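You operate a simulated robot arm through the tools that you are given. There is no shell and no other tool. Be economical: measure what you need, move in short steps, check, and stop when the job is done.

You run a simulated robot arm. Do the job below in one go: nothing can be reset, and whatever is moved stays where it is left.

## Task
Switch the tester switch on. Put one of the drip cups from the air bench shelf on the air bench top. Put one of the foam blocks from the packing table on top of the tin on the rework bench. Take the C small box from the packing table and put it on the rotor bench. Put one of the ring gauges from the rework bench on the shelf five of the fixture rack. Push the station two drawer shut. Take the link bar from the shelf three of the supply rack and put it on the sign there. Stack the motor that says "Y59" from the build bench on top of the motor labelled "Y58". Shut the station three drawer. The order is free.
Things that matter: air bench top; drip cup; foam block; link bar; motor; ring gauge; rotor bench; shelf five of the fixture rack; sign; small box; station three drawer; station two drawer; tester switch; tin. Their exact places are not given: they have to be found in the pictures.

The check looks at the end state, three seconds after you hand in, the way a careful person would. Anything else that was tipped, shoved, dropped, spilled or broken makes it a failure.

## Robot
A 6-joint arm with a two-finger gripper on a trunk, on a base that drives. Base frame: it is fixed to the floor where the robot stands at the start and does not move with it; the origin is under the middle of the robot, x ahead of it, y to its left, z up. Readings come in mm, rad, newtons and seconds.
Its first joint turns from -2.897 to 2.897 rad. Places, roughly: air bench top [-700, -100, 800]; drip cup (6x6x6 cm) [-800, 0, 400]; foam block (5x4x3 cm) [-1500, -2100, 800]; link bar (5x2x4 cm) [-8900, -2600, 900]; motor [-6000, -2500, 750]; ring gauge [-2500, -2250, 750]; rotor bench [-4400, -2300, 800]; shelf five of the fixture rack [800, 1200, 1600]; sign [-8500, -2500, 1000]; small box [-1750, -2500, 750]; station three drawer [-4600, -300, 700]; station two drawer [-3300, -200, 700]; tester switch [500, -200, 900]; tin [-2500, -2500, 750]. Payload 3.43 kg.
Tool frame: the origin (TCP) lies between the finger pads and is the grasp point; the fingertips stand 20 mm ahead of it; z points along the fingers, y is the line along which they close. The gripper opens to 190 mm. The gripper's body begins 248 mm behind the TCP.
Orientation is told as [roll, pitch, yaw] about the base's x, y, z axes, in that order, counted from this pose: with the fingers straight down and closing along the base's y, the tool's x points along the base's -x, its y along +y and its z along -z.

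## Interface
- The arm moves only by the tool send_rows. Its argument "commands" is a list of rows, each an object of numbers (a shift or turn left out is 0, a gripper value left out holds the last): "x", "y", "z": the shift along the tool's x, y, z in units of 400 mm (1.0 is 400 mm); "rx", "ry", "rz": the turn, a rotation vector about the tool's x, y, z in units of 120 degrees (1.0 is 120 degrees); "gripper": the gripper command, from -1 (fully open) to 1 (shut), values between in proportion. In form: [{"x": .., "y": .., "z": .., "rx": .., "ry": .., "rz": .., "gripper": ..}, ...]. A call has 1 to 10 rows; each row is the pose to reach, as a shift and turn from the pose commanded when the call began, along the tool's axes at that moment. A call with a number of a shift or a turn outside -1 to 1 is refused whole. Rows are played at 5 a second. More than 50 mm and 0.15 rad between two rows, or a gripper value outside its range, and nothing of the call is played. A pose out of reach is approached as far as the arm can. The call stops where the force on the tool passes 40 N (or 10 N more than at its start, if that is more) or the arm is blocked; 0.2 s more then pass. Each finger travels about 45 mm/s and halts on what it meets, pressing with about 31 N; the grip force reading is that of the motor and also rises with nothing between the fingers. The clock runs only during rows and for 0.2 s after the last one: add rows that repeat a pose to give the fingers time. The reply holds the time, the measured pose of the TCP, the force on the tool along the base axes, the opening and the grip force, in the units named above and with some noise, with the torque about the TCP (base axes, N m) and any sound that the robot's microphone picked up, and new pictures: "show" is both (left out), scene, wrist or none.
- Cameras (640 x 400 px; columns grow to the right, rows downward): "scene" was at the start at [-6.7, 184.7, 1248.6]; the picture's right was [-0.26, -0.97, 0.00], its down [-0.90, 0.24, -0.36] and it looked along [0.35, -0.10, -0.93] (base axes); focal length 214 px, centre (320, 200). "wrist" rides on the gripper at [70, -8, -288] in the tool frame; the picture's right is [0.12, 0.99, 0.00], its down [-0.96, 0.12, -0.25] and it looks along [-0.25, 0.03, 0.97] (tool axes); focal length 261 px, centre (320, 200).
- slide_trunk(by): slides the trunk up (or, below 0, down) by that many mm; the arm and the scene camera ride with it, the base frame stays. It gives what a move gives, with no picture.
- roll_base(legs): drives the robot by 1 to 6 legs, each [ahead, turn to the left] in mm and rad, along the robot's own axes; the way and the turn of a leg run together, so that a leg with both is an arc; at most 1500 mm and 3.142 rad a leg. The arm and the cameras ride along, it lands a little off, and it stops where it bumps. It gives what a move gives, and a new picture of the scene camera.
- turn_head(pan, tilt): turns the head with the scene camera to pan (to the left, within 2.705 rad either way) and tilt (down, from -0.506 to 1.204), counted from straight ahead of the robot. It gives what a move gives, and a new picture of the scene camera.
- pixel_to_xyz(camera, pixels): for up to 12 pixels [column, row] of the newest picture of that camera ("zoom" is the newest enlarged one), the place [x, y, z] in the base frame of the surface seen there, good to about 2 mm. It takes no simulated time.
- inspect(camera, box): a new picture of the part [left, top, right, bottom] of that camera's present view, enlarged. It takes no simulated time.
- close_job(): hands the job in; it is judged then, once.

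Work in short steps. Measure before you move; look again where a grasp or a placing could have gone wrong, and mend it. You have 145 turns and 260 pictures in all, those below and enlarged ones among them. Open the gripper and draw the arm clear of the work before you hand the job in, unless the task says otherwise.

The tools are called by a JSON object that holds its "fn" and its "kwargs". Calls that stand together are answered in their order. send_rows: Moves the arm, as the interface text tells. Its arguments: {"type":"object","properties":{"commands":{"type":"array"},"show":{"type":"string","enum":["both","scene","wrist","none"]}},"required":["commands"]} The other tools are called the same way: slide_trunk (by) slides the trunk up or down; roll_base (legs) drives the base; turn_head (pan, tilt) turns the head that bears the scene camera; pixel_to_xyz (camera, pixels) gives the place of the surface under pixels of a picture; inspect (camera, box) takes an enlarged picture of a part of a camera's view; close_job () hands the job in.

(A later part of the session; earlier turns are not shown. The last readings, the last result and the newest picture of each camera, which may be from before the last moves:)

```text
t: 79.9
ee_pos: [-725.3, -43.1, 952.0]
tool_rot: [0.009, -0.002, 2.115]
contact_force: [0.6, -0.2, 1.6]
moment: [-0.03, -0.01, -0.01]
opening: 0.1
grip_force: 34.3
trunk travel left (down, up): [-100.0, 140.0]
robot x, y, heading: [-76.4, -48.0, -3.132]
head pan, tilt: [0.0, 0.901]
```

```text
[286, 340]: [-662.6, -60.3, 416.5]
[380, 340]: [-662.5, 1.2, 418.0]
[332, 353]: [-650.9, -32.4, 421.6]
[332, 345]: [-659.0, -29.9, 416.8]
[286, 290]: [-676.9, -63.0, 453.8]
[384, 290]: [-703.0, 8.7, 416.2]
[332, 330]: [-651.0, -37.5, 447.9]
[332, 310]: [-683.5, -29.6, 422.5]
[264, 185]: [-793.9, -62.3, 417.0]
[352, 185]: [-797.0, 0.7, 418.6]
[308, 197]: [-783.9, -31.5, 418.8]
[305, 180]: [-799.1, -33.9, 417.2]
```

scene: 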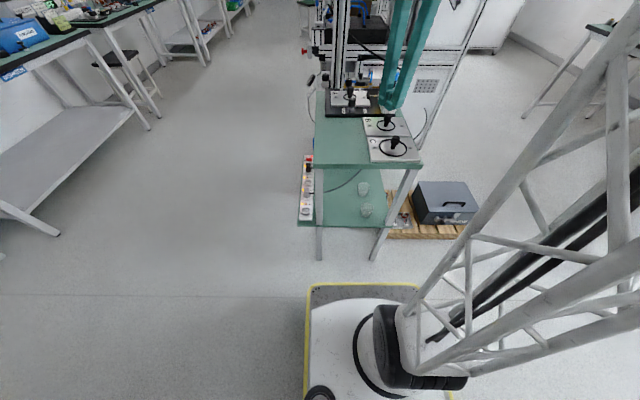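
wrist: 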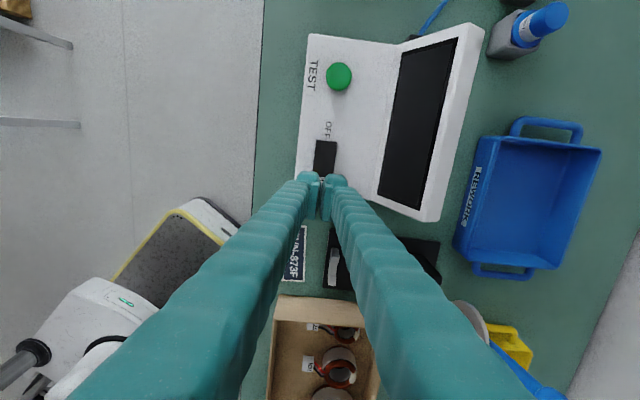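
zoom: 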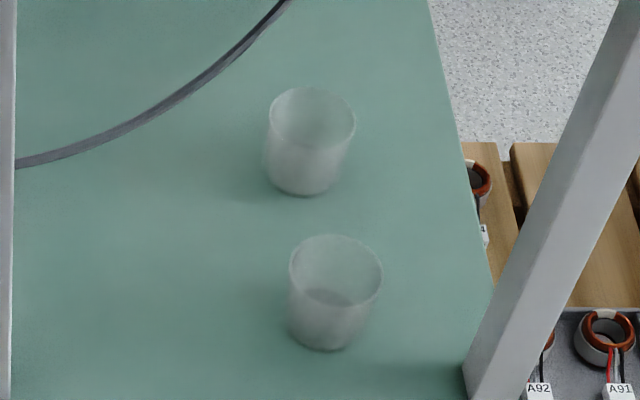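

Near cup is at about (-679,-32), top ~478. I'll approach diagonally between the legs from (-50,-500) heading 2.50 rad; driving there first.

{"fn": "roll_base", "kwargs": {"legs": [[0, -1.571], [-453, 0], [0, 0.935]]}}

{"fn": "send_rows", "kwargs": {"commands": [{"rz": -0.065}, {"rz": -0.13}, {"rz": -0.195}, {"rz": -0.26}, {"rz": -0.325}, {"rz": -0.39}, {"rz": -0.455}, {"rz": -0.495}], "show": "none"}}

```text
t: 89.2
ee_pos: [-592.9, -111.0, 953.0]
tool_rot: [0.008, -0.003, 1.493]
contact_force: [0.0, -0.4, 0.8]
moment: [-0.01, 0.02, -0.02]
opening: 0.0
grip_force: 34.3
trunk travel left (down, up): [-100.0, 140.0]
robot x, y, heading: [-67.9, -493.1, 2.527]
head pan, tilt: [0.0, 0.901]
```

scene: 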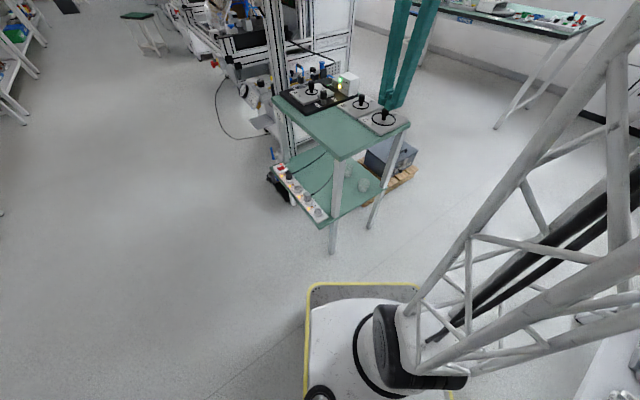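

```text
t: 91.0
ee_pos: [-593.0, -110.8, 952.6]
tool_rot: [0.002, -0.009, 2.53]
contact_force: [-0.6, 1.0, 0.4]
moment: [-0.03, 0.05, 0.0]
opening: 0.3
grip_force: 35.0
trunk travel left (down, up): [-100.0, 140.0]
robot x, y, heading: [-71.5, -498.2, 2.532]
head pan, tilt: [0.0, 0.901]
```

I back up 50 mm for room, then tilt the tool 45° forward with the fingers open to ~90 mm.

{"fn": "roll_base", "kwargs": {"legs": [[-50, 0]]}}

{"fn": "send_rows", "kwargs": {"commands": [{"x": 0.02, "ry": -0.06, "gripper": 0.05}, {"x": 0.04, "ry": -0.12}, {"x": 0.05, "ry": -0.18}, {"x": 0.05, "ry": -0.24}, {"x": 0.05, "ry": -0.3}, {"x": 0.05, "ry": -0.375}, {"x": 0.05, "ry": -0.375}], "show": "wrist"}}

```text
t: 91.9
ee_pos: [-554.1, -138.9, 952.2]
tool_rot: [0.001, -0.009, 2.53]
contact_force: [1.2, -0.4, 0.2]
moment: [0.02, -0.05, -0.02]
opening: 0.1
grip_force: 33.6
trunk travel left (down, up): [-100.0, 140.0]
robot x, y, heading: [-30.0, -523.0, 2.529]
head pan, tilt: [0.0, 0.901]
```

scene: 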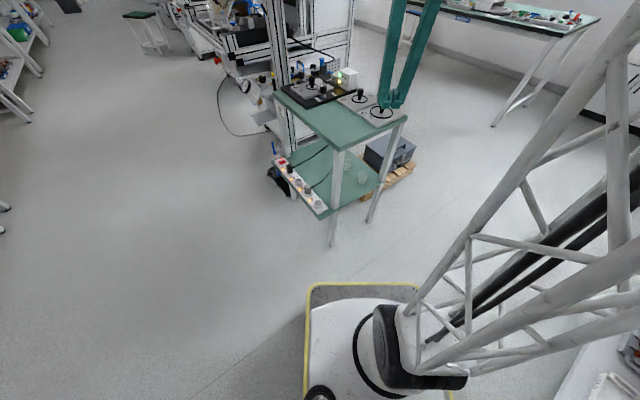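

```text
refused: row 6 steps farther than a row can; nothing moved
```

Row step too large in the tilt; I resend with even steps.

{"fn": "send_rows", "kwargs": {"commands": [{"x": 0.02, "ry": -0.06, "gripper": 0.05}, {"x": 0.04, "ry": -0.12}, {"x": 0.05, "ry": -0.18}, {"x": 0.05, "ry": -0.24}, {"x": 0.05, "ry": -0.3}, {"x": 0.05, "ry": -0.36}, {"x": 0.05, "ry": -0.375}, {"x": 0.05, "ry": -0.375}], "show": "wrist"}}

```text
t: 93.7
ee_pos: [-538.0, -151.1, 951.6]
tool_rot: [0.004, -0.798, 2.528]
contact_force: [0.6, 0.1, -0.2]
moment: [0.01, -0.01, -0.04]
opening: 90.3
grip_force: 0.1
trunk travel left (down, up): [-100.0, 140.0]
robot x, y, heading: [-31.1, -525.3, 2.53]
head pan, tilt: [0.0, 0.901]
```

wrist: 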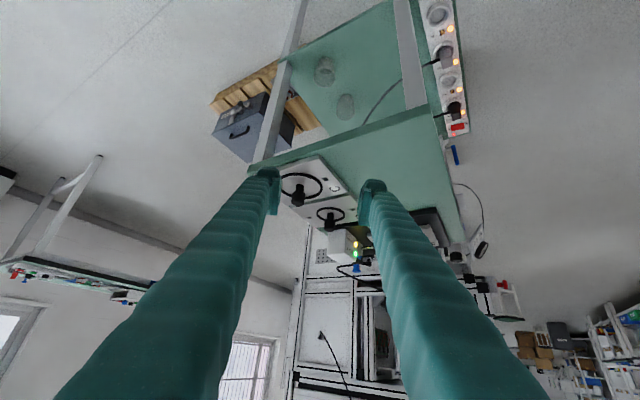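

The tilted pose works. I lower the trunk 100 mm and then the arm, staying outside the table edge.

{"fn": "slide_trunk", "kwargs": {"by": -100}}

{"fn": "send_rows", "kwargs": {"commands": [{"x": 0.075, "z": 0.073}, {"x": 0.15, "z": 0.146}, {"x": 0.225, "z": 0.219}, {"x": 0.3, "z": 0.292}, {"x": 0.376, "z": 0.366}], "show": "both"}}

```text
t: 95.0
ee_pos: [-537.9, -149.5, 851.8]
tool_rot: [0.004, -0.794, 2.527]
contact_force: [-0.6, 0.2, -0.4]
moment: [0.01, 0.03, 0.02]
opening: 90.1
grip_force: 0.0
trunk travel left (down, up): [0.0, 240.0]
robot x, y, heading: [-30.4, -525.4, 2.525]
head pan, tilt: [0.0, 0.901]
```

```text
t: 96.2
ee_pos: [-558.7, -142.7, 684.2]
tool_rot: [-0.126, -0.738, 2.737]
contact_force: [-0.9, 0.8, 1.0]
moment: [-0.05, -0.13, 0.0]
opening: 90.4
grip_force: 0.0
out of reach, approached as far as the arm can: row 4, 5
trunk travel left (down, up): [0.0, 240.0]
robot x, y, heading: [-29.5, -522.7, 2.532]
head pan, tilt: [0.0, 0.901]
```

scene: 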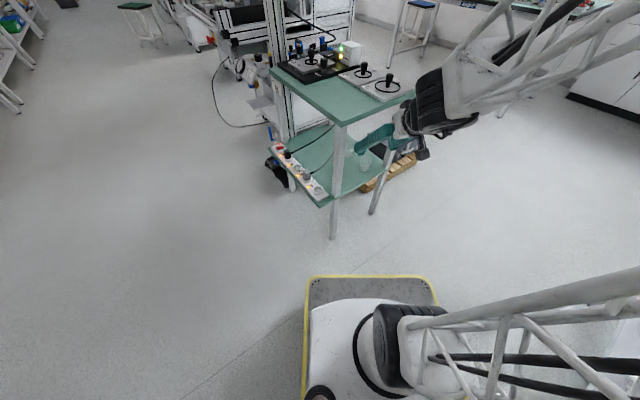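
wrist: 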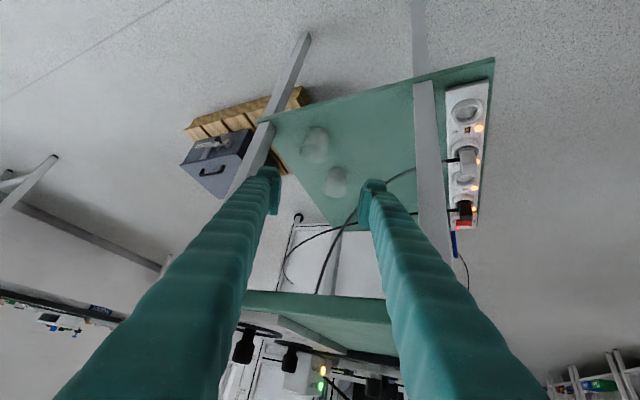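

The low pose is out of reach this close in. I raise the arm again and restand farther back at about (-21,-690), heading 135°.

{"fn": "send_rows", "kwargs": {"commands": [{"x": -0.075, "z": -0.073}, {"x": -0.15, "z": -0.146}, {"x": -0.22, "z": -0.215}, {"x": -0.22, "z": -0.215}], "show": "none"}}

{"fn": "roll_base", "kwargs": {"legs": [[0, -0.91], [-168, 0], [0, 0.736]]}}

```text
t: 96.8
ee_pos: [-586.6, -148.7, 742.0]
tool_rot: [0.007, -0.827, 2.602]
contact_force: [21.3, 4.3, -17.5]
moment: [1.02, 0.24, 1.29]
opening: 83.2
grip_force: 0.0
out of reach, approached as far as the arm can: row 1
trunk travel left (down, up): [0.0, 240.0]
robot x, y, heading: [-29.1, -524.2, 2.523]
head pan, tilt: [0.0, 0.901]
stopped in row 2: the force on the tool passed its limit at 186 N (the readings are from after the stop); the commanded pose is now the measured one
```

```text
t: 102.8
ee_pos: [-495.5, -214.9, 744.9]
tool_rot: [0.007, -0.831, 2.405]
contact_force: [-0.2, -0.2, -0.1]
moment: [-0.01, 0.01, 0.01]
opening: 90.1
grip_force: 0.0
trunk travel left (down, up): [0.0, 240.0]
robot x, y, heading: [-18.0, -693.9, 2.328]
head pan, tilt: [0.0, 0.901]
stopped in leg 3: the robot was blocked; the commanded pose is now the measured one
```

scene: 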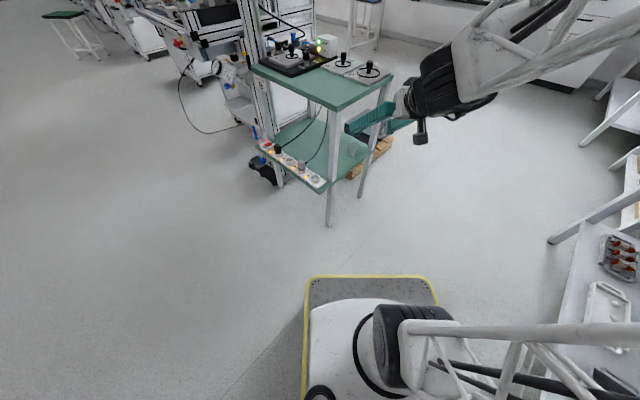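

A finger touched the table edge while returning; I must check that nothing has shifted. I enlarge the air bench.

{"fn": "inspect", "kwargs": {"camera": "scene", "box": [230, 30, 430, 230]}}

{"fn": "pixel_to_xyz", "kwargs": {"camera": "scene", "pixels": [[333, 106], [391, 74], [320, 188], [382, 90], [336, 112]]}}

```text
2.00 times, centred on (330, 130) of scene
```

zoom: 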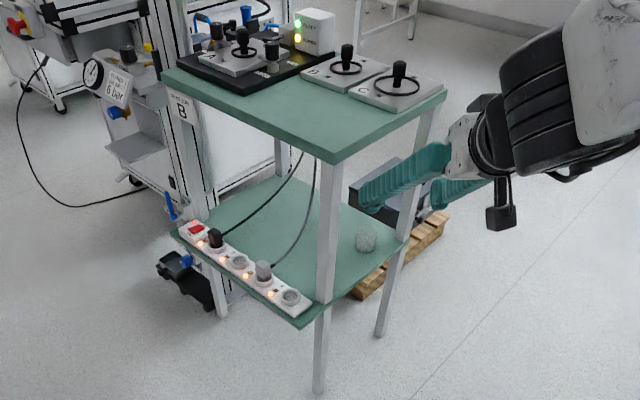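

```text
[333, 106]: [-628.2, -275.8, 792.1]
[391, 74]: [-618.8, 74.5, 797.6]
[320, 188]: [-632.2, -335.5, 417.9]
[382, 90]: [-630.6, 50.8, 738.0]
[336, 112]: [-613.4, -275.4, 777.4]
```

Benches look unmoved (corner still at x≈-614..-620). I move to a point on the approach line to the cup, short of the edge, and look through the wrist camera.

{"fn": "send_rows", "kwargs": {"commands": [{"x": 0.033, "y": -0.01, "z": 0.113}, {"x": 0.066, "y": -0.02, "z": 0.227}, {"x": 0.098, "y": -0.03, "z": 0.34}, {"x": 0.098, "y": -0.03, "z": 0.34}], "show": "both"}}

```text
t: 103.8
ee_pos: [-543.2, -154.0, 625.0]
tool_rot: [0.006, -0.824, 2.412]
contact_force: [1.0, 0.8, -0.3]
moment: [-0.08, 0.05, 0.08]
opening: 90.2
grip_force: 0.1
trunk travel left (down, up): [0.0, 240.0]
robot x, y, heading: [-21.3, -690.7, 2.329]
head pan, tilt: [0.0, 0.901]
```

scene: 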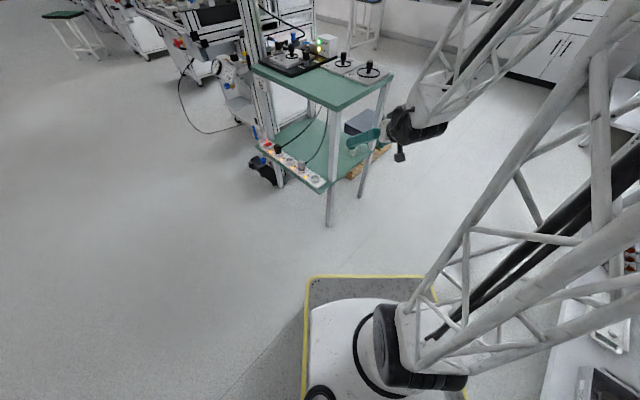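
wrist: 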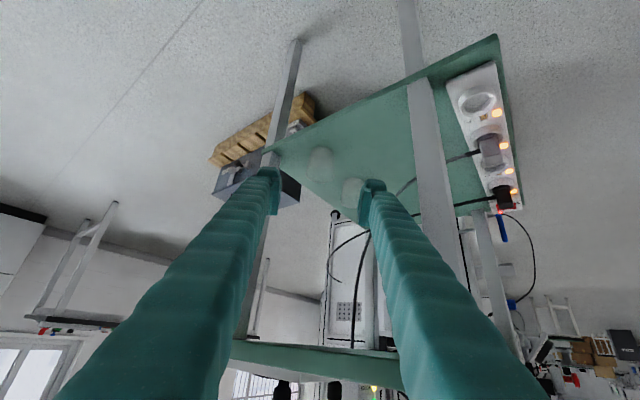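

The near cup shows at (320,160) between the fingers. I measure it from here.

{"fn": "inspect", "kwargs": {"camera": "wrist", "box": [260, 120, 400, 220]}}

{"fn": "pixel_to_xyz", "kwargs": {"camera": "wrist", "pixels": [[320, 160], [314, 158], [326, 158], [320, 150], [320, 168], [308, 160], [332, 160]]}}

```text
4.00 times, centred on (330, 170) of wrist
```

zoom: 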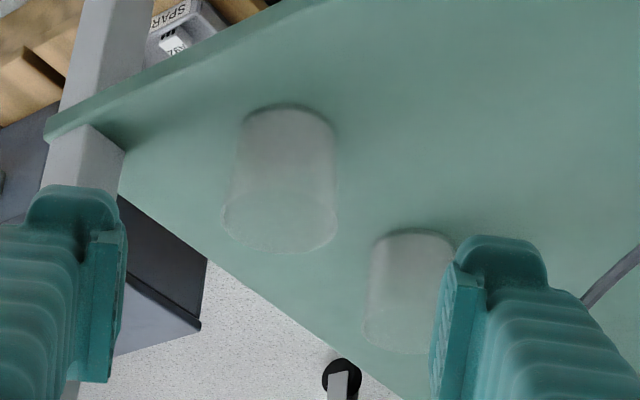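

```text
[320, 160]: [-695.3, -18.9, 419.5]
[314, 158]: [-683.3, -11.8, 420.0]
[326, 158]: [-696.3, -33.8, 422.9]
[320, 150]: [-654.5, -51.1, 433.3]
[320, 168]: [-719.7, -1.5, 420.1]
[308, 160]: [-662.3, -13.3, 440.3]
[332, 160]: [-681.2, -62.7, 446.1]
```

Cup centre about (-680,-33). A straight advance of 249 mm along the tool axis brings the TCP there; I do it.

{"fn": "send_rows", "kwargs": {"commands": [{"z": 0.11}, {"z": 0.22}, {"z": 0.33}, {"z": 0.42}, {"z": 0.5}, {"z": 0.57}, {"z": 0.6225}, {"z": 0.6225}], "show": "wrist"}}

```text
t: 105.6
ee_pos: [-663.8, -20.3, 461.3]
tool_rot: [0.032, -0.825, 2.426]
contact_force: [0.6, 0.8, 0.4]
moment: [-0.01, -0.02, -0.03]
opening: 90.2
grip_force: 0.0
out of reach, approached as far as the arm can: row 2, 3, 4, 5, 6, 7, 8
trunk travel left (down, up): [0.0, 240.0]
robot x, y, heading: [-21.3, -689.0, 2.333]
head pan, tilt: [0.0, 0.901]
```

wrist: 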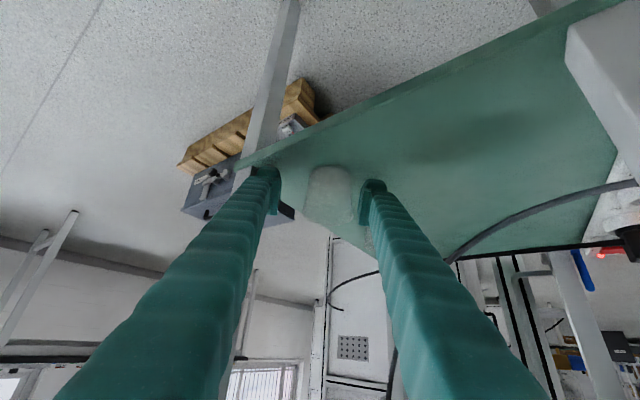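

The arm ended ~20 mm to the right of the cup's line (reach limit); the cup sits near the right finger at (355,190). A tiny base turn to the left will centre it.

{"fn": "roll_base", "kwargs": {"legs": [[6, 0.021]]}}

{"fn": "inspect", "kwargs": {"camera": "wrist", "box": [240, 120, 400, 220]}}

```text
t: 106.3
ee_pos: [-681.1, -29.4, 460.8]
tool_rot: [0.032, -0.829, 2.444]
contact_force: [-0.5, -0.2, 0.0]
moment: [-0.01, 0.0, 0.01]
opening: 90.0
grip_force: 0.0
trunk travel left (down, up): [0.0, 240.0]
robot x, y, heading: [-24.5, -685.3, 2.356]
head pan, tilt: [0.0, 0.901]
```

scene: 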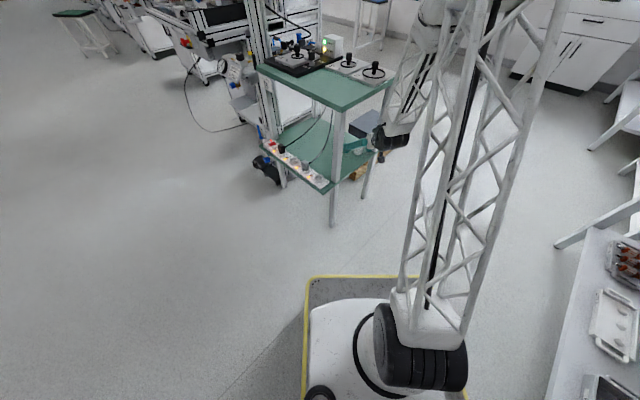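

```text
4.00 times, centred on (320, 170) of wrist
```

zoom: 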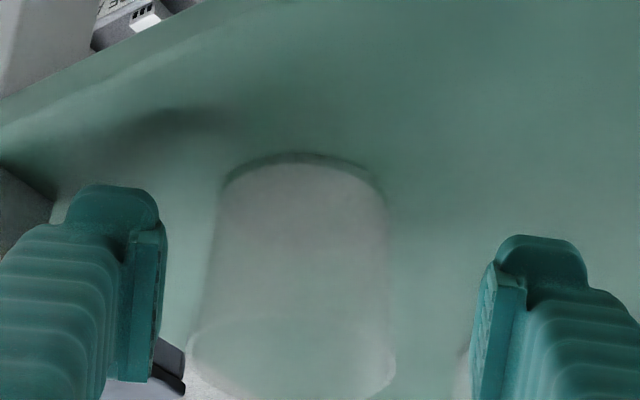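

Centred now. I close the fingers on the cup.

{"fn": "send_rows", "kwargs": {"commands": [{"gripper": 0.3}, {"gripper": 0.45}, {"gripper": 0.5}, {"gripper": 0.5}, {"gripper": 0.5}], "show": "wrist"}}

```text
t: 107.5
ee_pos: [-681.1, -28.8, 460.7]
tool_rot: [0.032, -0.828, 2.442]
contact_force: [1.2, 0.6, 0.7]
moment: [0.0, 0.01, -0.03]
opening: 56.1
grip_force: 30.4
trunk travel left (down, up): [0.0, 240.0]
robot x, y, heading: [-21.9, -686.3, 2.355]
head pan, tilt: [0.0, 0.901]
```

wrist: 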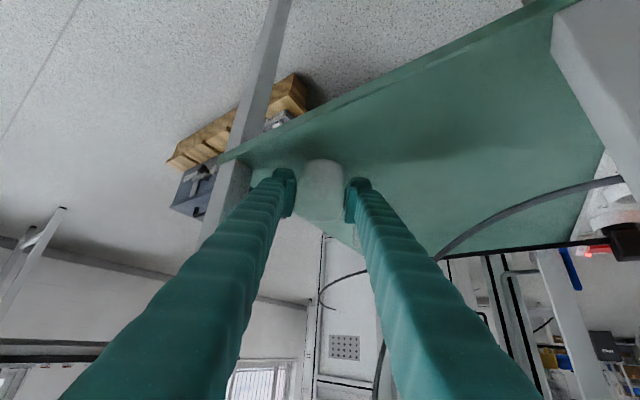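

Gripped at 56 mm. I lift with the trunk by 60 mm, then back out along the tool axis.

{"fn": "slide_trunk", "kwargs": {"by": 60}}

{"fn": "send_rows", "kwargs": {"commands": [{"z": -0.05}, {"z": -0.12}, {"z": -0.2}, {"z": -0.3}, {"z": -0.4}, {"z": -0.5}, {"z": -0.6}, {"z": -0.7}], "show": "both"}}

```text
t: 108.5
ee_pos: [-682.0, -29.0, 521.7]
tool_rot: [0.033, -0.829, 2.444]
contact_force: [-0.3, -1.1, -0.3]
moment: [0.0, -0.01, 0.0]
opening: 47.4
grip_force: 0.1
trunk travel left (down, up): [-60.0, 180.0]
robot x, y, heading: [-22.9, -691.4, 2.363]
head pan, tilt: [0.0, 0.901]
```

```text
t: 110.3
ee_pos: [-518.9, -152.8, 709.2]
tool_rot: [0.032, -0.826, 2.443]
contact_force: [-1.0, 0.8, -1.7]
moment: [-0.05, 0.0, 0.07]
opening: 47.5
grip_force: 0.1
trunk travel left (down, up): [-60.0, 180.0]
robot x, y, heading: [-24.3, -687.2, 2.353]
head pan, tilt: [0.0, 0.901]
```

scene: 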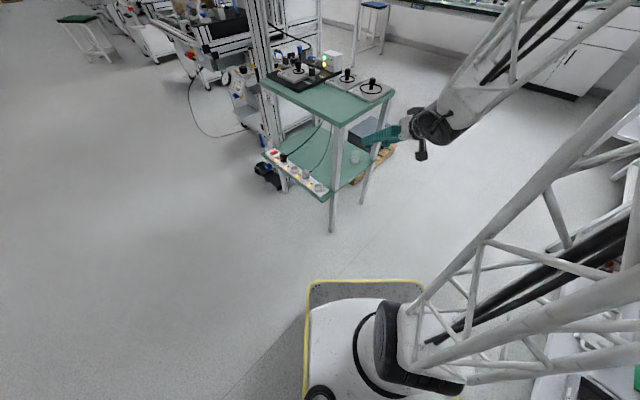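
wrist: 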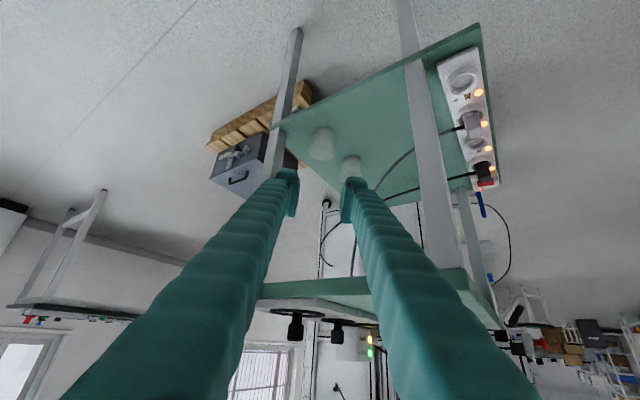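

The cup slipped out of the grip and still stands on the shelf. I'll retry from slightly farther away (the arm was over-folded) with a full-force grip; first I restand at about (-10,-770).

{"fn": "roll_base", "kwargs": {"legs": [[0, -0.613], [-83, 0], [0, 0.567]]}}

{"fn": "slide_trunk", "kwargs": {"by": -60}}

{"fn": "inspect", "kwargs": {"camera": "scene", "box": [310, 130, 390, 190]}}

```text
t: 114.8
ee_pos: [-478.5, -214.2, 709.5]
tool_rot: [0.031, -0.827, 2.399]
contact_force: [-0.3, -0.7, -0.2]
moment: [0.03, -0.03, -0.06]
opening: 47.5
grip_force: 0.1
trunk travel left (down, up): [-60.0, 180.0]
robot x, y, heading: [-13.7, -769.9, 2.307]
head pan, tilt: [0.0, 0.901]
```

scene: 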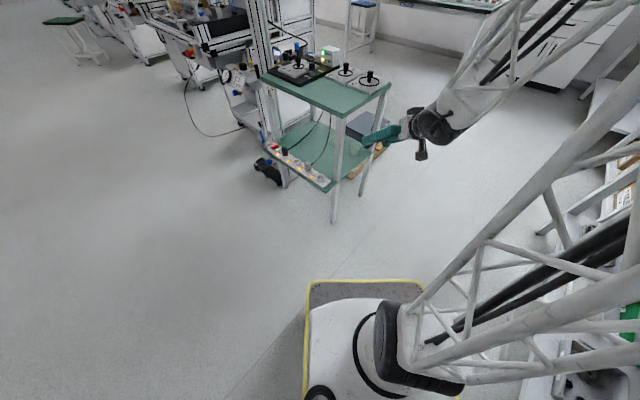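

```text
t: 115.8
ee_pos: [-478.4, -212.5, 650.5]
tool_rot: [0.032, -0.827, 2.401]
contact_force: [-0.1, -0.4, 1.4]
moment: [0.03, 0.02, 0.03]
opening: 47.3
grip_force: 0.0
trunk travel left (down, up): [0.0, 240.0]
robot x, y, heading: [-6.4, -773.2, 2.306]
head pan, tilt: [0.0, 0.901]
```

```text
6.67 times, centred on (350, 160) of scene
```

zoom: 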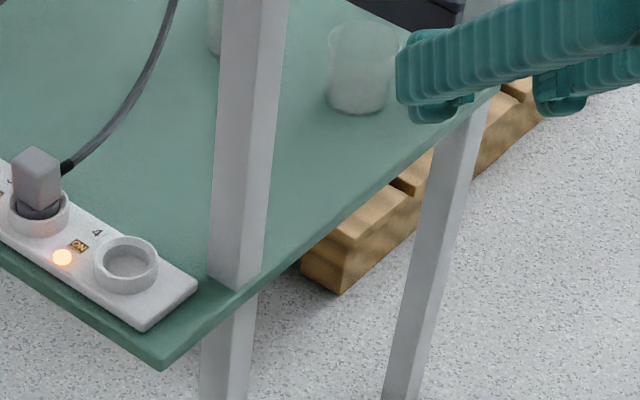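

The cup stands upright. I open, reduce the tilt a little and go to the pre-grasp point, then re-measure the cup.

{"fn": "send_rows", "kwargs": {"commands": [{"x": -0.05, "y": 0.008, "z": 0.088, "rx": 0.005, "ry": 0.017, "gripper": 0.05}, {"x": -0.1, "y": 0.016, "z": 0.176, "rx": 0.01, "ry": 0.034}, {"x": -0.151, "y": 0.024, "z": 0.264, "rx": 0.015, "ry": 0.051}, {"x": -0.151, "y": 0.024, "z": 0.264, "rx": 0.015, "ry": 0.051}], "show": "wrist"}}

{"fn": "inspect", "kwargs": {"camera": "wrist", "box": [250, 110, 410, 210]}}

```text
t: 116.8
ee_pos: [-575.7, -144.2, 624.0]
tool_rot: [-0.003, -0.718, 2.402]
contact_force: [-0.1, 0.1, 0.6]
moment: [0.02, -0.01, 0.01]
opening: 90.0
grip_force: 0.2
trunk travel left (down, up): [0.0, 240.0]
robot x, y, heading: [-12.4, -769.0, 2.308]
head pan, tilt: [0.0, 0.901]
```

wrist: 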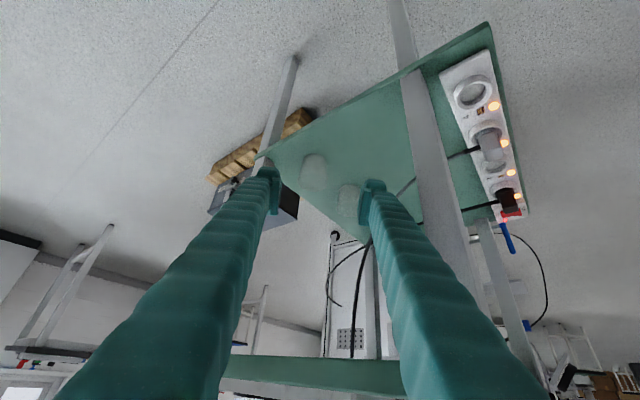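

```text
4.00 times, centred on (330, 160) of wrist
```

zoom: 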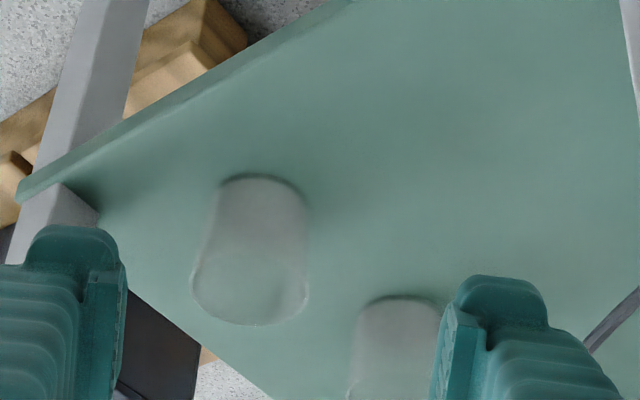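

Measuring the cup's base and wall here.

{"fn": "pixel_to_xyz", "kwargs": {"camera": "zoom", "pixels": [[262, 172], [262, 184], [262, 195], [213, 200], [220, 200], [300, 205], [310, 205], [205, 250], [305, 260], [262, 215], [195, 280], [305, 290]]}}

```text
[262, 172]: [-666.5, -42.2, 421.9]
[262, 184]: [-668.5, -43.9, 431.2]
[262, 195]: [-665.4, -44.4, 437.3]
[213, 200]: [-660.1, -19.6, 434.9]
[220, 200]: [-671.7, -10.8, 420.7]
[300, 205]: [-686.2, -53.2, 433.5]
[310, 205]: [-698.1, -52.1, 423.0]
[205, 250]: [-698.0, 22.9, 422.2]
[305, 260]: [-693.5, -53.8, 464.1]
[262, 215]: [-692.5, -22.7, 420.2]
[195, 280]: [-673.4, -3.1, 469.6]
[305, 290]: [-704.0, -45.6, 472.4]
```

Cup centre about (-685,-27). I advance there.

{"fn": "send_rows", "kwargs": {"commands": [{"x": -0.003, "y": -0.02, "z": 0.1}, {"x": -0.006, "y": -0.032, "z": 0.2}, {"x": -0.01, "y": -0.032, "z": 0.3}, {"x": -0.013, "y": -0.032, "z": 0.4}, {"x": -0.016, "y": -0.032, "z": 0.5}, {"x": -0.018, "y": -0.032, "z": 0.56}, {"x": -0.018, "y": -0.032, "z": 0.5865}, {"x": -0.018, "y": -0.032, "z": 0.5865}], "show": "wrist"}}

{"fn": "inspect", "kwargs": {"camera": "wrist", "box": [240, 110, 400, 210]}}

```text
t: 118.6
ee_pos: [-685.4, -26.1, 450.8]
tool_rot: [-0.002, -0.72, 2.401]
contact_force: [-0.6, 0.3, -0.3]
moment: [-0.01, -0.02, 0.0]
opening: 90.2
grip_force: 0.1
trunk travel left (down, up): [0.0, 240.0]
robot x, y, heading: [-9.4, -770.2, 2.313]
head pan, tilt: [0.0, 0.901]
```

wrist: 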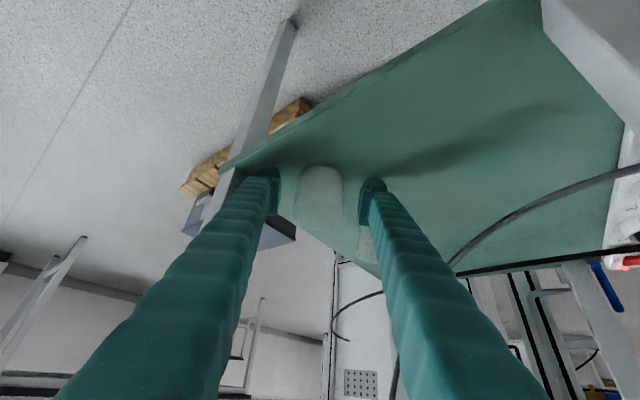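

```text
4.00 times, centred on (320, 160) of wrist
```

zoom: 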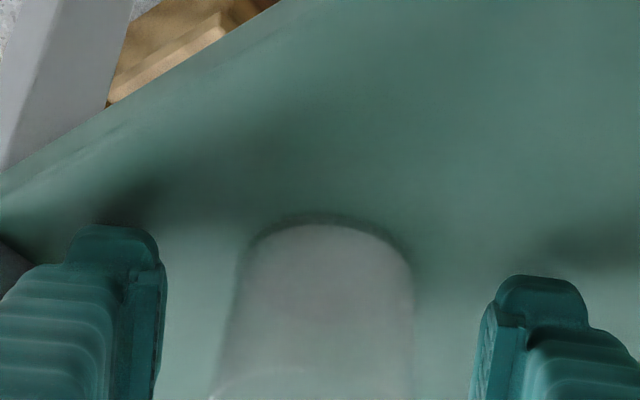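

Exactly placed and centred. I close with full command.

{"fn": "send_rows", "kwargs": {"commands": [{"gripper": 0.3}, {"gripper": 0.6}, {"gripper": 1}, {"gripper": 1}, {"gripper": 1}, {"gripper": 1}], "show": "none"}}

{"fn": "slide_trunk", "kwargs": {"by": 15}}

{"fn": "inspect", "kwargs": {"camera": "wrist", "box": [240, 110, 400, 210]}}

```text
t: 120.0
ee_pos: [-684.7, -26.6, 450.4]
tool_rot: [-0.001, -0.721, 2.402]
contact_force: [-0.5, 0.5, 1.2]
moment: [-0.07, -0.01, -0.02]
opening: 56.1
grip_force: 31.0
trunk travel left (down, up): [0.0, 240.0]
robot x, y, heading: [-11.1, -769.3, 2.308]
head pan, tilt: [0.0, 0.901]
```

```text
t: 120.6
ee_pos: [-684.5, -26.1, 465.7]
tool_rot: [-0.001, -0.72, 2.4]
contact_force: [0.5, 0.1, -0.2]
moment: [-0.04, -0.01, 0.01]
opening: 56.1
grip_force: 30.9
trunk travel left (down, up): [-15.0, 225.0]
robot x, y, heading: [-9.6, -771.7, 2.31]
head pan, tilt: [0.0, 0.901]
```

```text
4.00 times, centred on (320, 160) of wrist
```

zoom: 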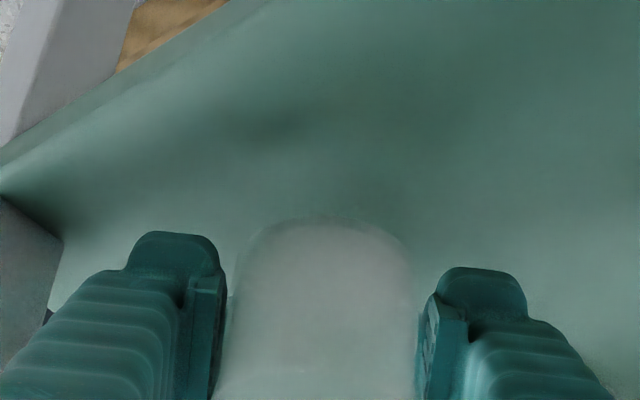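

Still held at 56.1 mm and the shadow shows it lifted. A bit more, then back out.

{"fn": "slide_trunk", "kwargs": {"by": 25}}

{"fn": "send_rows", "kwargs": {"commands": [{"z": -0.07}, {"z": -0.14}, {"z": -0.22}, {"z": -0.3}, {"z": -0.38}, {"z": -0.46}, {"z": -0.54}, {"z": -0.62}, {"z": -0.7}], "show": "wrist"}}

```text
t: 121.3
ee_pos: [-684.8, -26.9, 490.7]
tool_rot: [-0.001, -0.719, 2.402]
contact_force: [-0.1, 0.3, 0.4]
moment: [0.01, 0.02, -0.02]
opening: 56.0
grip_force: 30.5
trunk travel left (down, up): [-40.0, 200.0]
robot x, y, heading: [-11.8, -766.6, 2.307]
head pan, tilt: [0.0, 0.901]
```

```text
t: 123.3
ee_pos: [-548.8, -151.7, 701.1]
tool_rot: [-0.002, -0.721, 2.4]
contact_force: [0.1, 0.1, -0.6]
moment: [0.0, 0.06, 0.04]
opening: 55.8
grip_force: 30.9
trunk travel left (down, up): [-40.0, 200.0]
robot x, y, heading: [-9.9, -772.4, 2.311]
head pan, tilt: [0.0, 0.901]
```

wrist: 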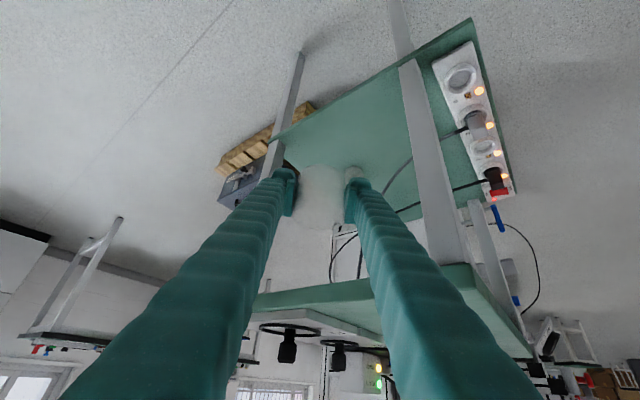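

The cup is held. I raise the trunk above the table and carry it over the free front-left part of the top, (-690,-190).

{"fn": "slide_trunk", "kwargs": {"by": 200}}

{"fn": "send_rows", "kwargs": {"commands": [{"x": -0.037, "y": 0.077, "z": 0.032}, {"x": -0.074, "y": 0.154, "z": 0.064}, {"x": -0.111, "y": 0.231, "z": 0.096}, {"x": -0.147, "y": 0.3075, "z": 0.1285}, {"x": -0.147, "y": 0.3075, "z": 0.1285}], "show": "both"}}

{"fn": "pixel_to_xyz", "kwargs": {"camera": "scene", "pixels": [[310, 100], [340, 110], [300, 95]]}}

```text
t: 125.5
ee_pos: [-549.2, -151.7, 901.7]
tool_rot: [-0.001, -0.72, 2.401]
contact_force: [0.8, -0.6, -0.2]
moment: [-0.05, 0.01, 0.0]
opening: 55.9
grip_force: 31.2
trunk travel left (down, up): [-240.0, 0.0]
robot x, y, heading: [-9.3, -765.7, 2.307]
head pan, tilt: [0.0, 0.901]
```

```text
t: 126.7
ee_pos: [-694.0, -202.3, 898.8]
tool_rot: [0.107, -0.695, 2.277]
contact_force: [0.2, 1.4, 0.6]
moment: [-0.15, 0.09, 0.11]
opening: 55.7
grip_force: 30.8
out of reach, approached as far as the arm can: row 3
trunk travel left (down, up): [-240.0, 0.0]
robot x, y, heading: [-8.3, -767.1, 2.304]
head pan, tilt: [0.0, 0.901]
```

scene: 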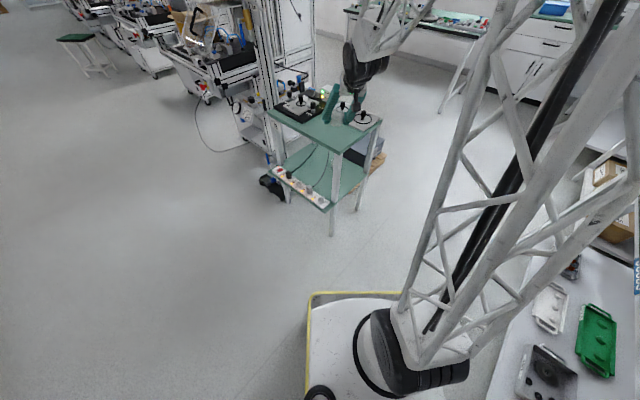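
wrist: 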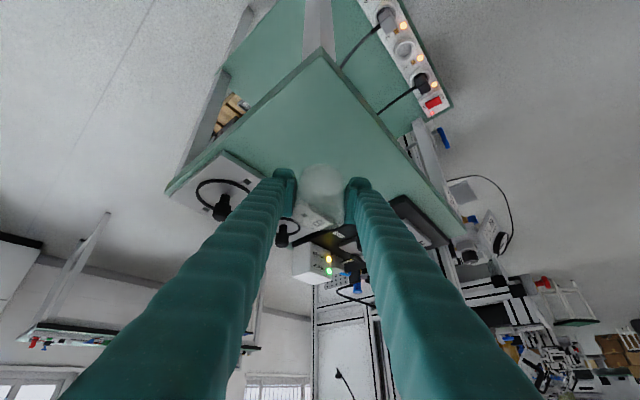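

```text
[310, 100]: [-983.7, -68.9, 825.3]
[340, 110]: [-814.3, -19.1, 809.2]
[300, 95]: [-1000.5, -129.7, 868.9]
```

The cup is over the free area, but the tool is rolled 0.107 rad. I correct the roll and lower 40 mm with the trunk.

{"fn": "slide_trunk", "kwargs": {"by": -40}}

{"fn": "send_rows", "kwargs": {"commands": [{"rx": 0.025}, {"rx": 0.05}, {"rx": 0.05}], "show": "wrist"}}

```text
t: 127.5
ee_pos: [-689.3, -189.0, 863.2]
tool_rot: [-0.002, -0.722, 2.403]
contact_force: [0.1, -0.1, -1.0]
moment: [0.01, -0.01, 0.01]
opening: 55.8
grip_force: 31.6
trunk travel left (down, up): [-200.0, 40.0]
robot x, y, heading: [-10.2, -770.7, 2.305]
head pan, tilt: [0.0, 0.901]
```

```text
t: 128.3
ee_pos: [-690.2, -189.6, 862.6]
tool_rot: [-0.107, -0.72, 2.401]
contact_force: [-0.5, -0.3, -0.3]
moment: [0.02, 0.02, 0.0]
opening: 55.6
grip_force: 31.4
trunk travel left (down, up): [-200.0, 40.0]
robot x, y, heading: [-9.7, -770.2, 2.303]
head pan, tilt: [0.0, 0.901]
```

wrist: 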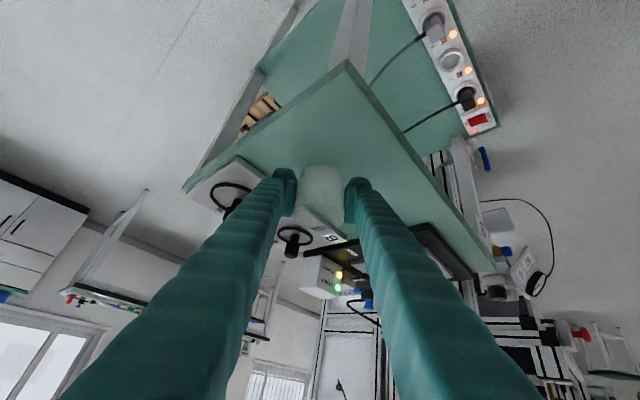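

The lag had resolved itself; I undo the roll and lower the cup onto the top (TCP ≈833), with force watching.

{"fn": "send_rows", "kwargs": {"commands": [{"rx": -0.026}, {"rx": -0.051}, {"rx": -0.051, "x": 0.016, "z": 0.019}], "show": "none"}}

{"fn": "send_rows", "kwargs": {"commands": [{"x": 0.01, "z": 0.012}, {"x": 0.02, "z": 0.023}, {"x": 0.026, "z": 0.03}, {"x": 0.03, "z": 0.034}, {"x": 0.03, "z": 0.034}], "show": "scene"}}

{"fn": "inspect", "kwargs": {"camera": "scene", "box": [270, 70, 390, 170]}}

```text
t: 129.1
ee_pos: [-689.0, -188.2, 853.4]
tool_rot: [0.001, -0.719, 2.401]
contact_force: [-0.3, 0.4, 0.4]
moment: [0.02, -0.01, -0.01]
opening: 55.8
grip_force: 31.5
out of reach, approached as far as the arm can: row 2
trunk travel left (down, up): [-200.0, 40.0]
robot x, y, heading: [-11.1, -771.1, 2.308]
head pan, tilt: [0.0, 0.901]
```

```text
t: 130.3
ee_pos: [-687.6, -188.8, 834.5]
tool_rot: [0.0, -0.72, 2.401]
contact_force: [0.6, 0.0, -0.2]
moment: [0.01, -0.01, 0.01]
opening: 55.8
grip_force: 31.2
trunk travel left (down, up): [-200.0, 40.0]
robot x, y, heading: [-9.0, -768.9, 2.307]
head pan, tilt: [0.0, 0.901]
```

scene: 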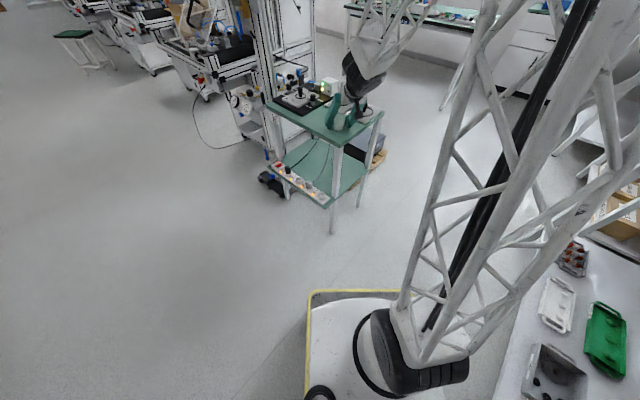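

```text
4.00 times, centred on (330, 120) of scene
```

zoom: 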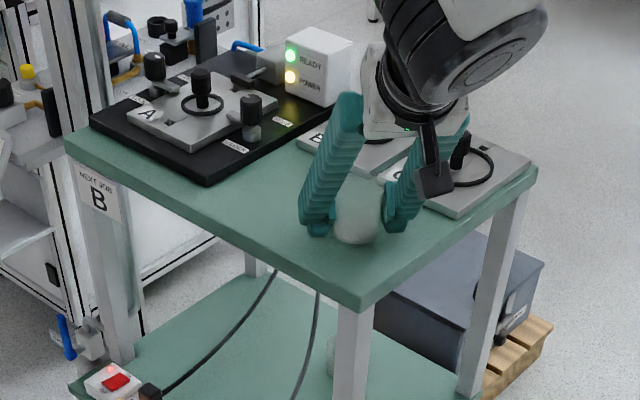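

Nearly down; I lower by millimetres until contact.

{"fn": "send_rows", "kwargs": {"commands": [{"x": 0.0025, "z": 0.003}, {"x": 0.004, "z": 0.0045}, {"x": 0.005, "z": 0.006}, {"x": 0.0065, "z": 0.0075}], "show": "none"}}

{"fn": "inspect", "kwargs": {"camera": "wrist", "box": [240, 110, 400, 210]}}

```text
t: 131.3
ee_pos: [-688.7, -188.1, 831.0]
tool_rot: [0.0, -0.718, 2.398]
contact_force: [0.3, -0.2, 0.0]
moment: [0.03, 0.03, 0.02]
opening: 56.0
grip_force: 30.8
trunk travel left (down, up): [-200.0, 40.0]
robot x, y, heading: [-9.9, -769.2, 2.305]
head pan, tilt: [0.0, 0.901]
```

```text
4.00 times, centred on (320, 160) of wrist
```

zoom: 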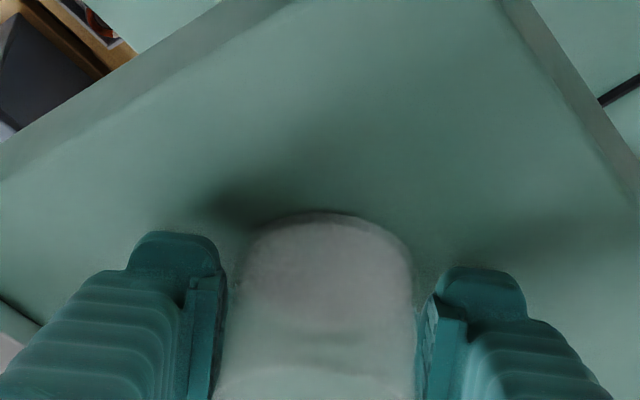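

Close to touching. A few more millimetres with force checking.

{"fn": "send_rows", "kwargs": {"commands": [{"x": 0.003, "z": 0.0035}, {"x": 0.006, "z": 0.0065}, {"x": 0.006, "z": 0.0065}], "show": "none"}}

```text
t: 132.1
ee_pos: [-689.4, -187.8, 830.4]
tool_rot: [-0.001, -0.72, 2.401]
contact_force: [2.1, 2.0, 26.7]
moment: [-0.07, 0.11, 0.04]
opening: 55.9
grip_force: 31.1
trunk travel left (down, up): [-200.0, 40.0]
robot x, y, heading: [-11.4, -770.8, 2.306]
head pan, tilt: [0.0, 0.901]
```

Contact (27 N). I ease up, open, and withdraw along the tool axis.

{"fn": "send_rows", "kwargs": {"commands": [{"x": -0.003, "z": -0.004}, {"x": -0.003, "z": -0.004, "gripper": 0.3}, {"x": -0.003, "z": -0.004, "gripper": 0.1}, {"x": -0.003, "z": -0.004, "gripper": 0.0}, {"z": -0.05}, {"z": -0.15}, {"z": -0.25}, {"z": -0.35}, {"z": -0.45}, {"z": -0.55}], "show": "scene"}}

{"fn": "inspect", "kwargs": {"camera": "wrist", "box": [200, 50, 440, 200]}}

```text
t: 134.3
ee_pos: [-582.8, -287.6, 989.8]
tool_rot: [0.0, -0.719, 2.403]
contact_force: [-0.1, 0.9, 0.5]
moment: [-0.02, -0.07, 0.0]
opening: 94.8
grip_force: 0.0
trunk travel left (down, up): [-200.0, 40.0]
robot x, y, heading: [-11.7, -766.6, 2.312]
head pan, tilt: [0.0, 0.901]
```

scene: 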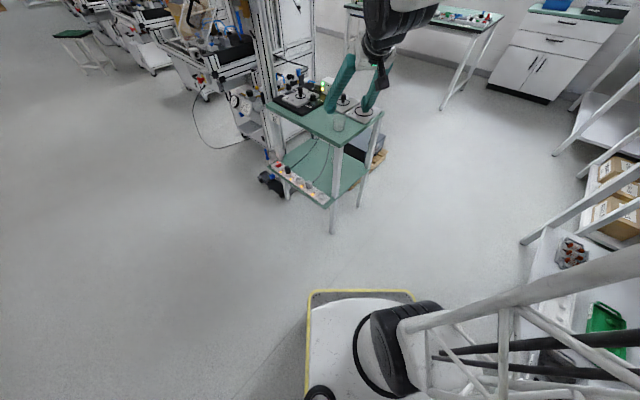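

```text
2.67 times, centred on (320, 125) of wrist
```

zoom: 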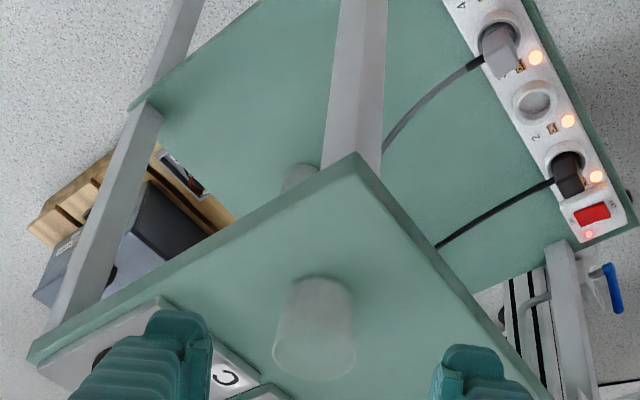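

The cup stands on the top. I bring the tool back to vertical and look toward the packing table and rework bench.

{"fn": "send_rows", "kwargs": {"commands": [{"ry": 0.05, "z": -0.02}, {"ry": 0.11, "z": -0.05}, {"ry": 0.17, "z": -0.05}, {"ry": 0.23, "z": -0.05}, {"ry": 0.29, "z": -0.05}, {"ry": 0.343, "z": -0.05}], "show": "none"}}

{"fn": "turn_head", "kwargs": {"pan": 1.5, "tilt": 0.45}}

{"fn": "inspect", "kwargs": {"camera": "scene", "box": [140, 80, 640, 320]}}

```text
t: 135.7
ee_pos: [-570.9, -295.9, 1009.6]
tool_rot: [0.0, -0.003, 2.403]
contact_force: [0.7, -0.4, 0.3]
moment: [0.15, 0.16, -0.05]
opening: 95.3
grip_force: 0.1
trunk travel left (down, up): [-200.0, 40.0]
robot x, y, heading: [-11.1, -770.1, 2.309]
head pan, tilt: [0.0, 0.901]
```

```text
t: 137.3
ee_pos: [-571.0, -294.9, 1008.4]
tool_rot: [0.001, -0.002, 2.401]
contact_force: [-0.6, -0.1, -0.9]
moment: [0.02, 0.01, 0.0]
opening: 95.3
grip_force: 0.0
trunk travel left (down, up): [-200.0, 40.0]
robot x, y, heading: [-13.9, -770.0, 2.305]
head pan, tilt: [1.499, 0.45]
```

scene: 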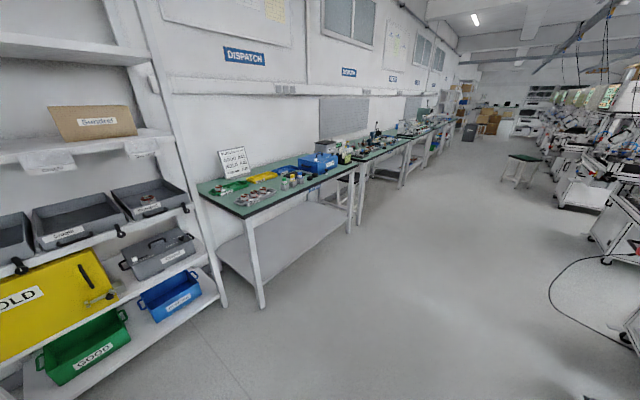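

```text
1.28 times, centred on (390, 200) of scene
```

zoom: 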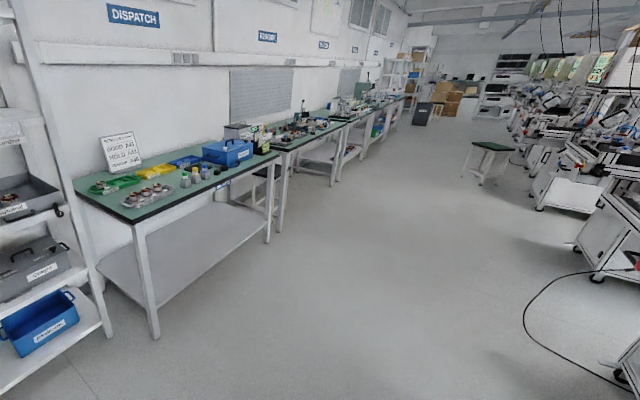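

I measure the front edges of these tables for navigation.

{"fn": "pixel_to_xyz", "kwargs": {"camera": "zoom", "pixels": [[140, 221], [277, 155], [155, 335], [268, 240], [340, 127], [280, 230], [335, 185], [340, 178], [490, 150], [490, 185], [560, 210], [228, 150]]}}

```text
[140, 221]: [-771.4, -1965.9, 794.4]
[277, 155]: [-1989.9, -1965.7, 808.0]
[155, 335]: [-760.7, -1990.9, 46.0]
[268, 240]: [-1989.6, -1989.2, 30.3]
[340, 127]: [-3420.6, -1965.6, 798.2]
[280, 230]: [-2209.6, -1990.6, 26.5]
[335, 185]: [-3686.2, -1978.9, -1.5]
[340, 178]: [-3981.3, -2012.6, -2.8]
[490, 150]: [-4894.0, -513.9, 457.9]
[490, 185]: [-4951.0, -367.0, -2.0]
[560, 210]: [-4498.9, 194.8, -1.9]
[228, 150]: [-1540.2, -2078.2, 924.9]
```

Packing table front is y=-1966 (x -2000..-760); rework bench x -3420..-2200. I drive to (-1500,-1560) facing the packing table.

{"fn": "roll_base", "kwargs": {"legs": [[0, 1.322], [845, 0], [840, 0], [0, 1.083]]}}

{"fn": "turn_head", "kwargs": {"pan": 0.0, "tilt": 0.7}}

```text
t: 138.8
ee_pos: [-654.1, -415.0, 1008.0]
tool_rot: [0.0, -0.003, 2.595]
contact_force: [-0.3, -0.5, -0.9]
moment: [0.01, 0.02, -0.03]
opening: 95.0
grip_force: 0.1
trunk travel left (down, up): [-200.0, 40.0]
robot x, y, heading: [-8.8, -771.6, 2.498]
head pan, tilt: [1.499, 0.45]
stopped in leg 1: the robot was blocked; the commanded pose is now the measured one
```

scene: 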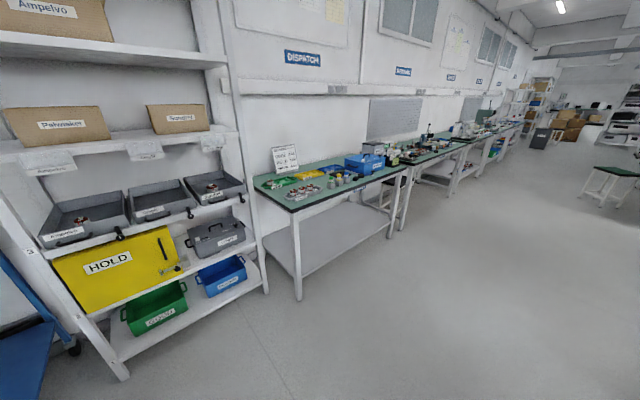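

```text
t: 140.4
ee_pos: [-653.6, -415.2, 1009.3]
tool_rot: [0.002, -0.001, 2.594]
contact_force: [-0.5, 0.3, 0.6]
moment: [0.01, -0.04, 0.0]
opening: 95.0
grip_force: 0.1
trunk travel left (down, up): [-200.0, 40.0]
robot x, y, heading: [-11.8, -774.4, 2.499]
head pan, tilt: [0.0, 0.7]
```

scene: 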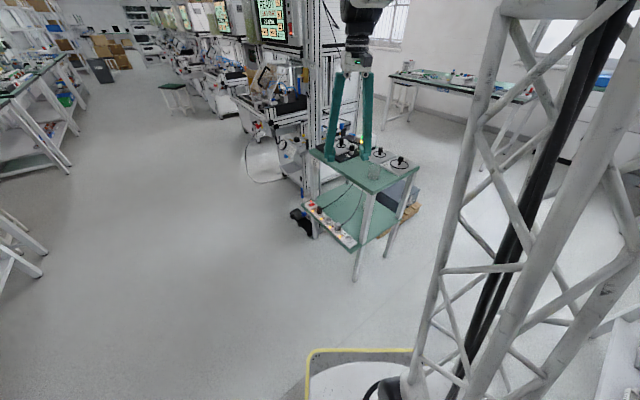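

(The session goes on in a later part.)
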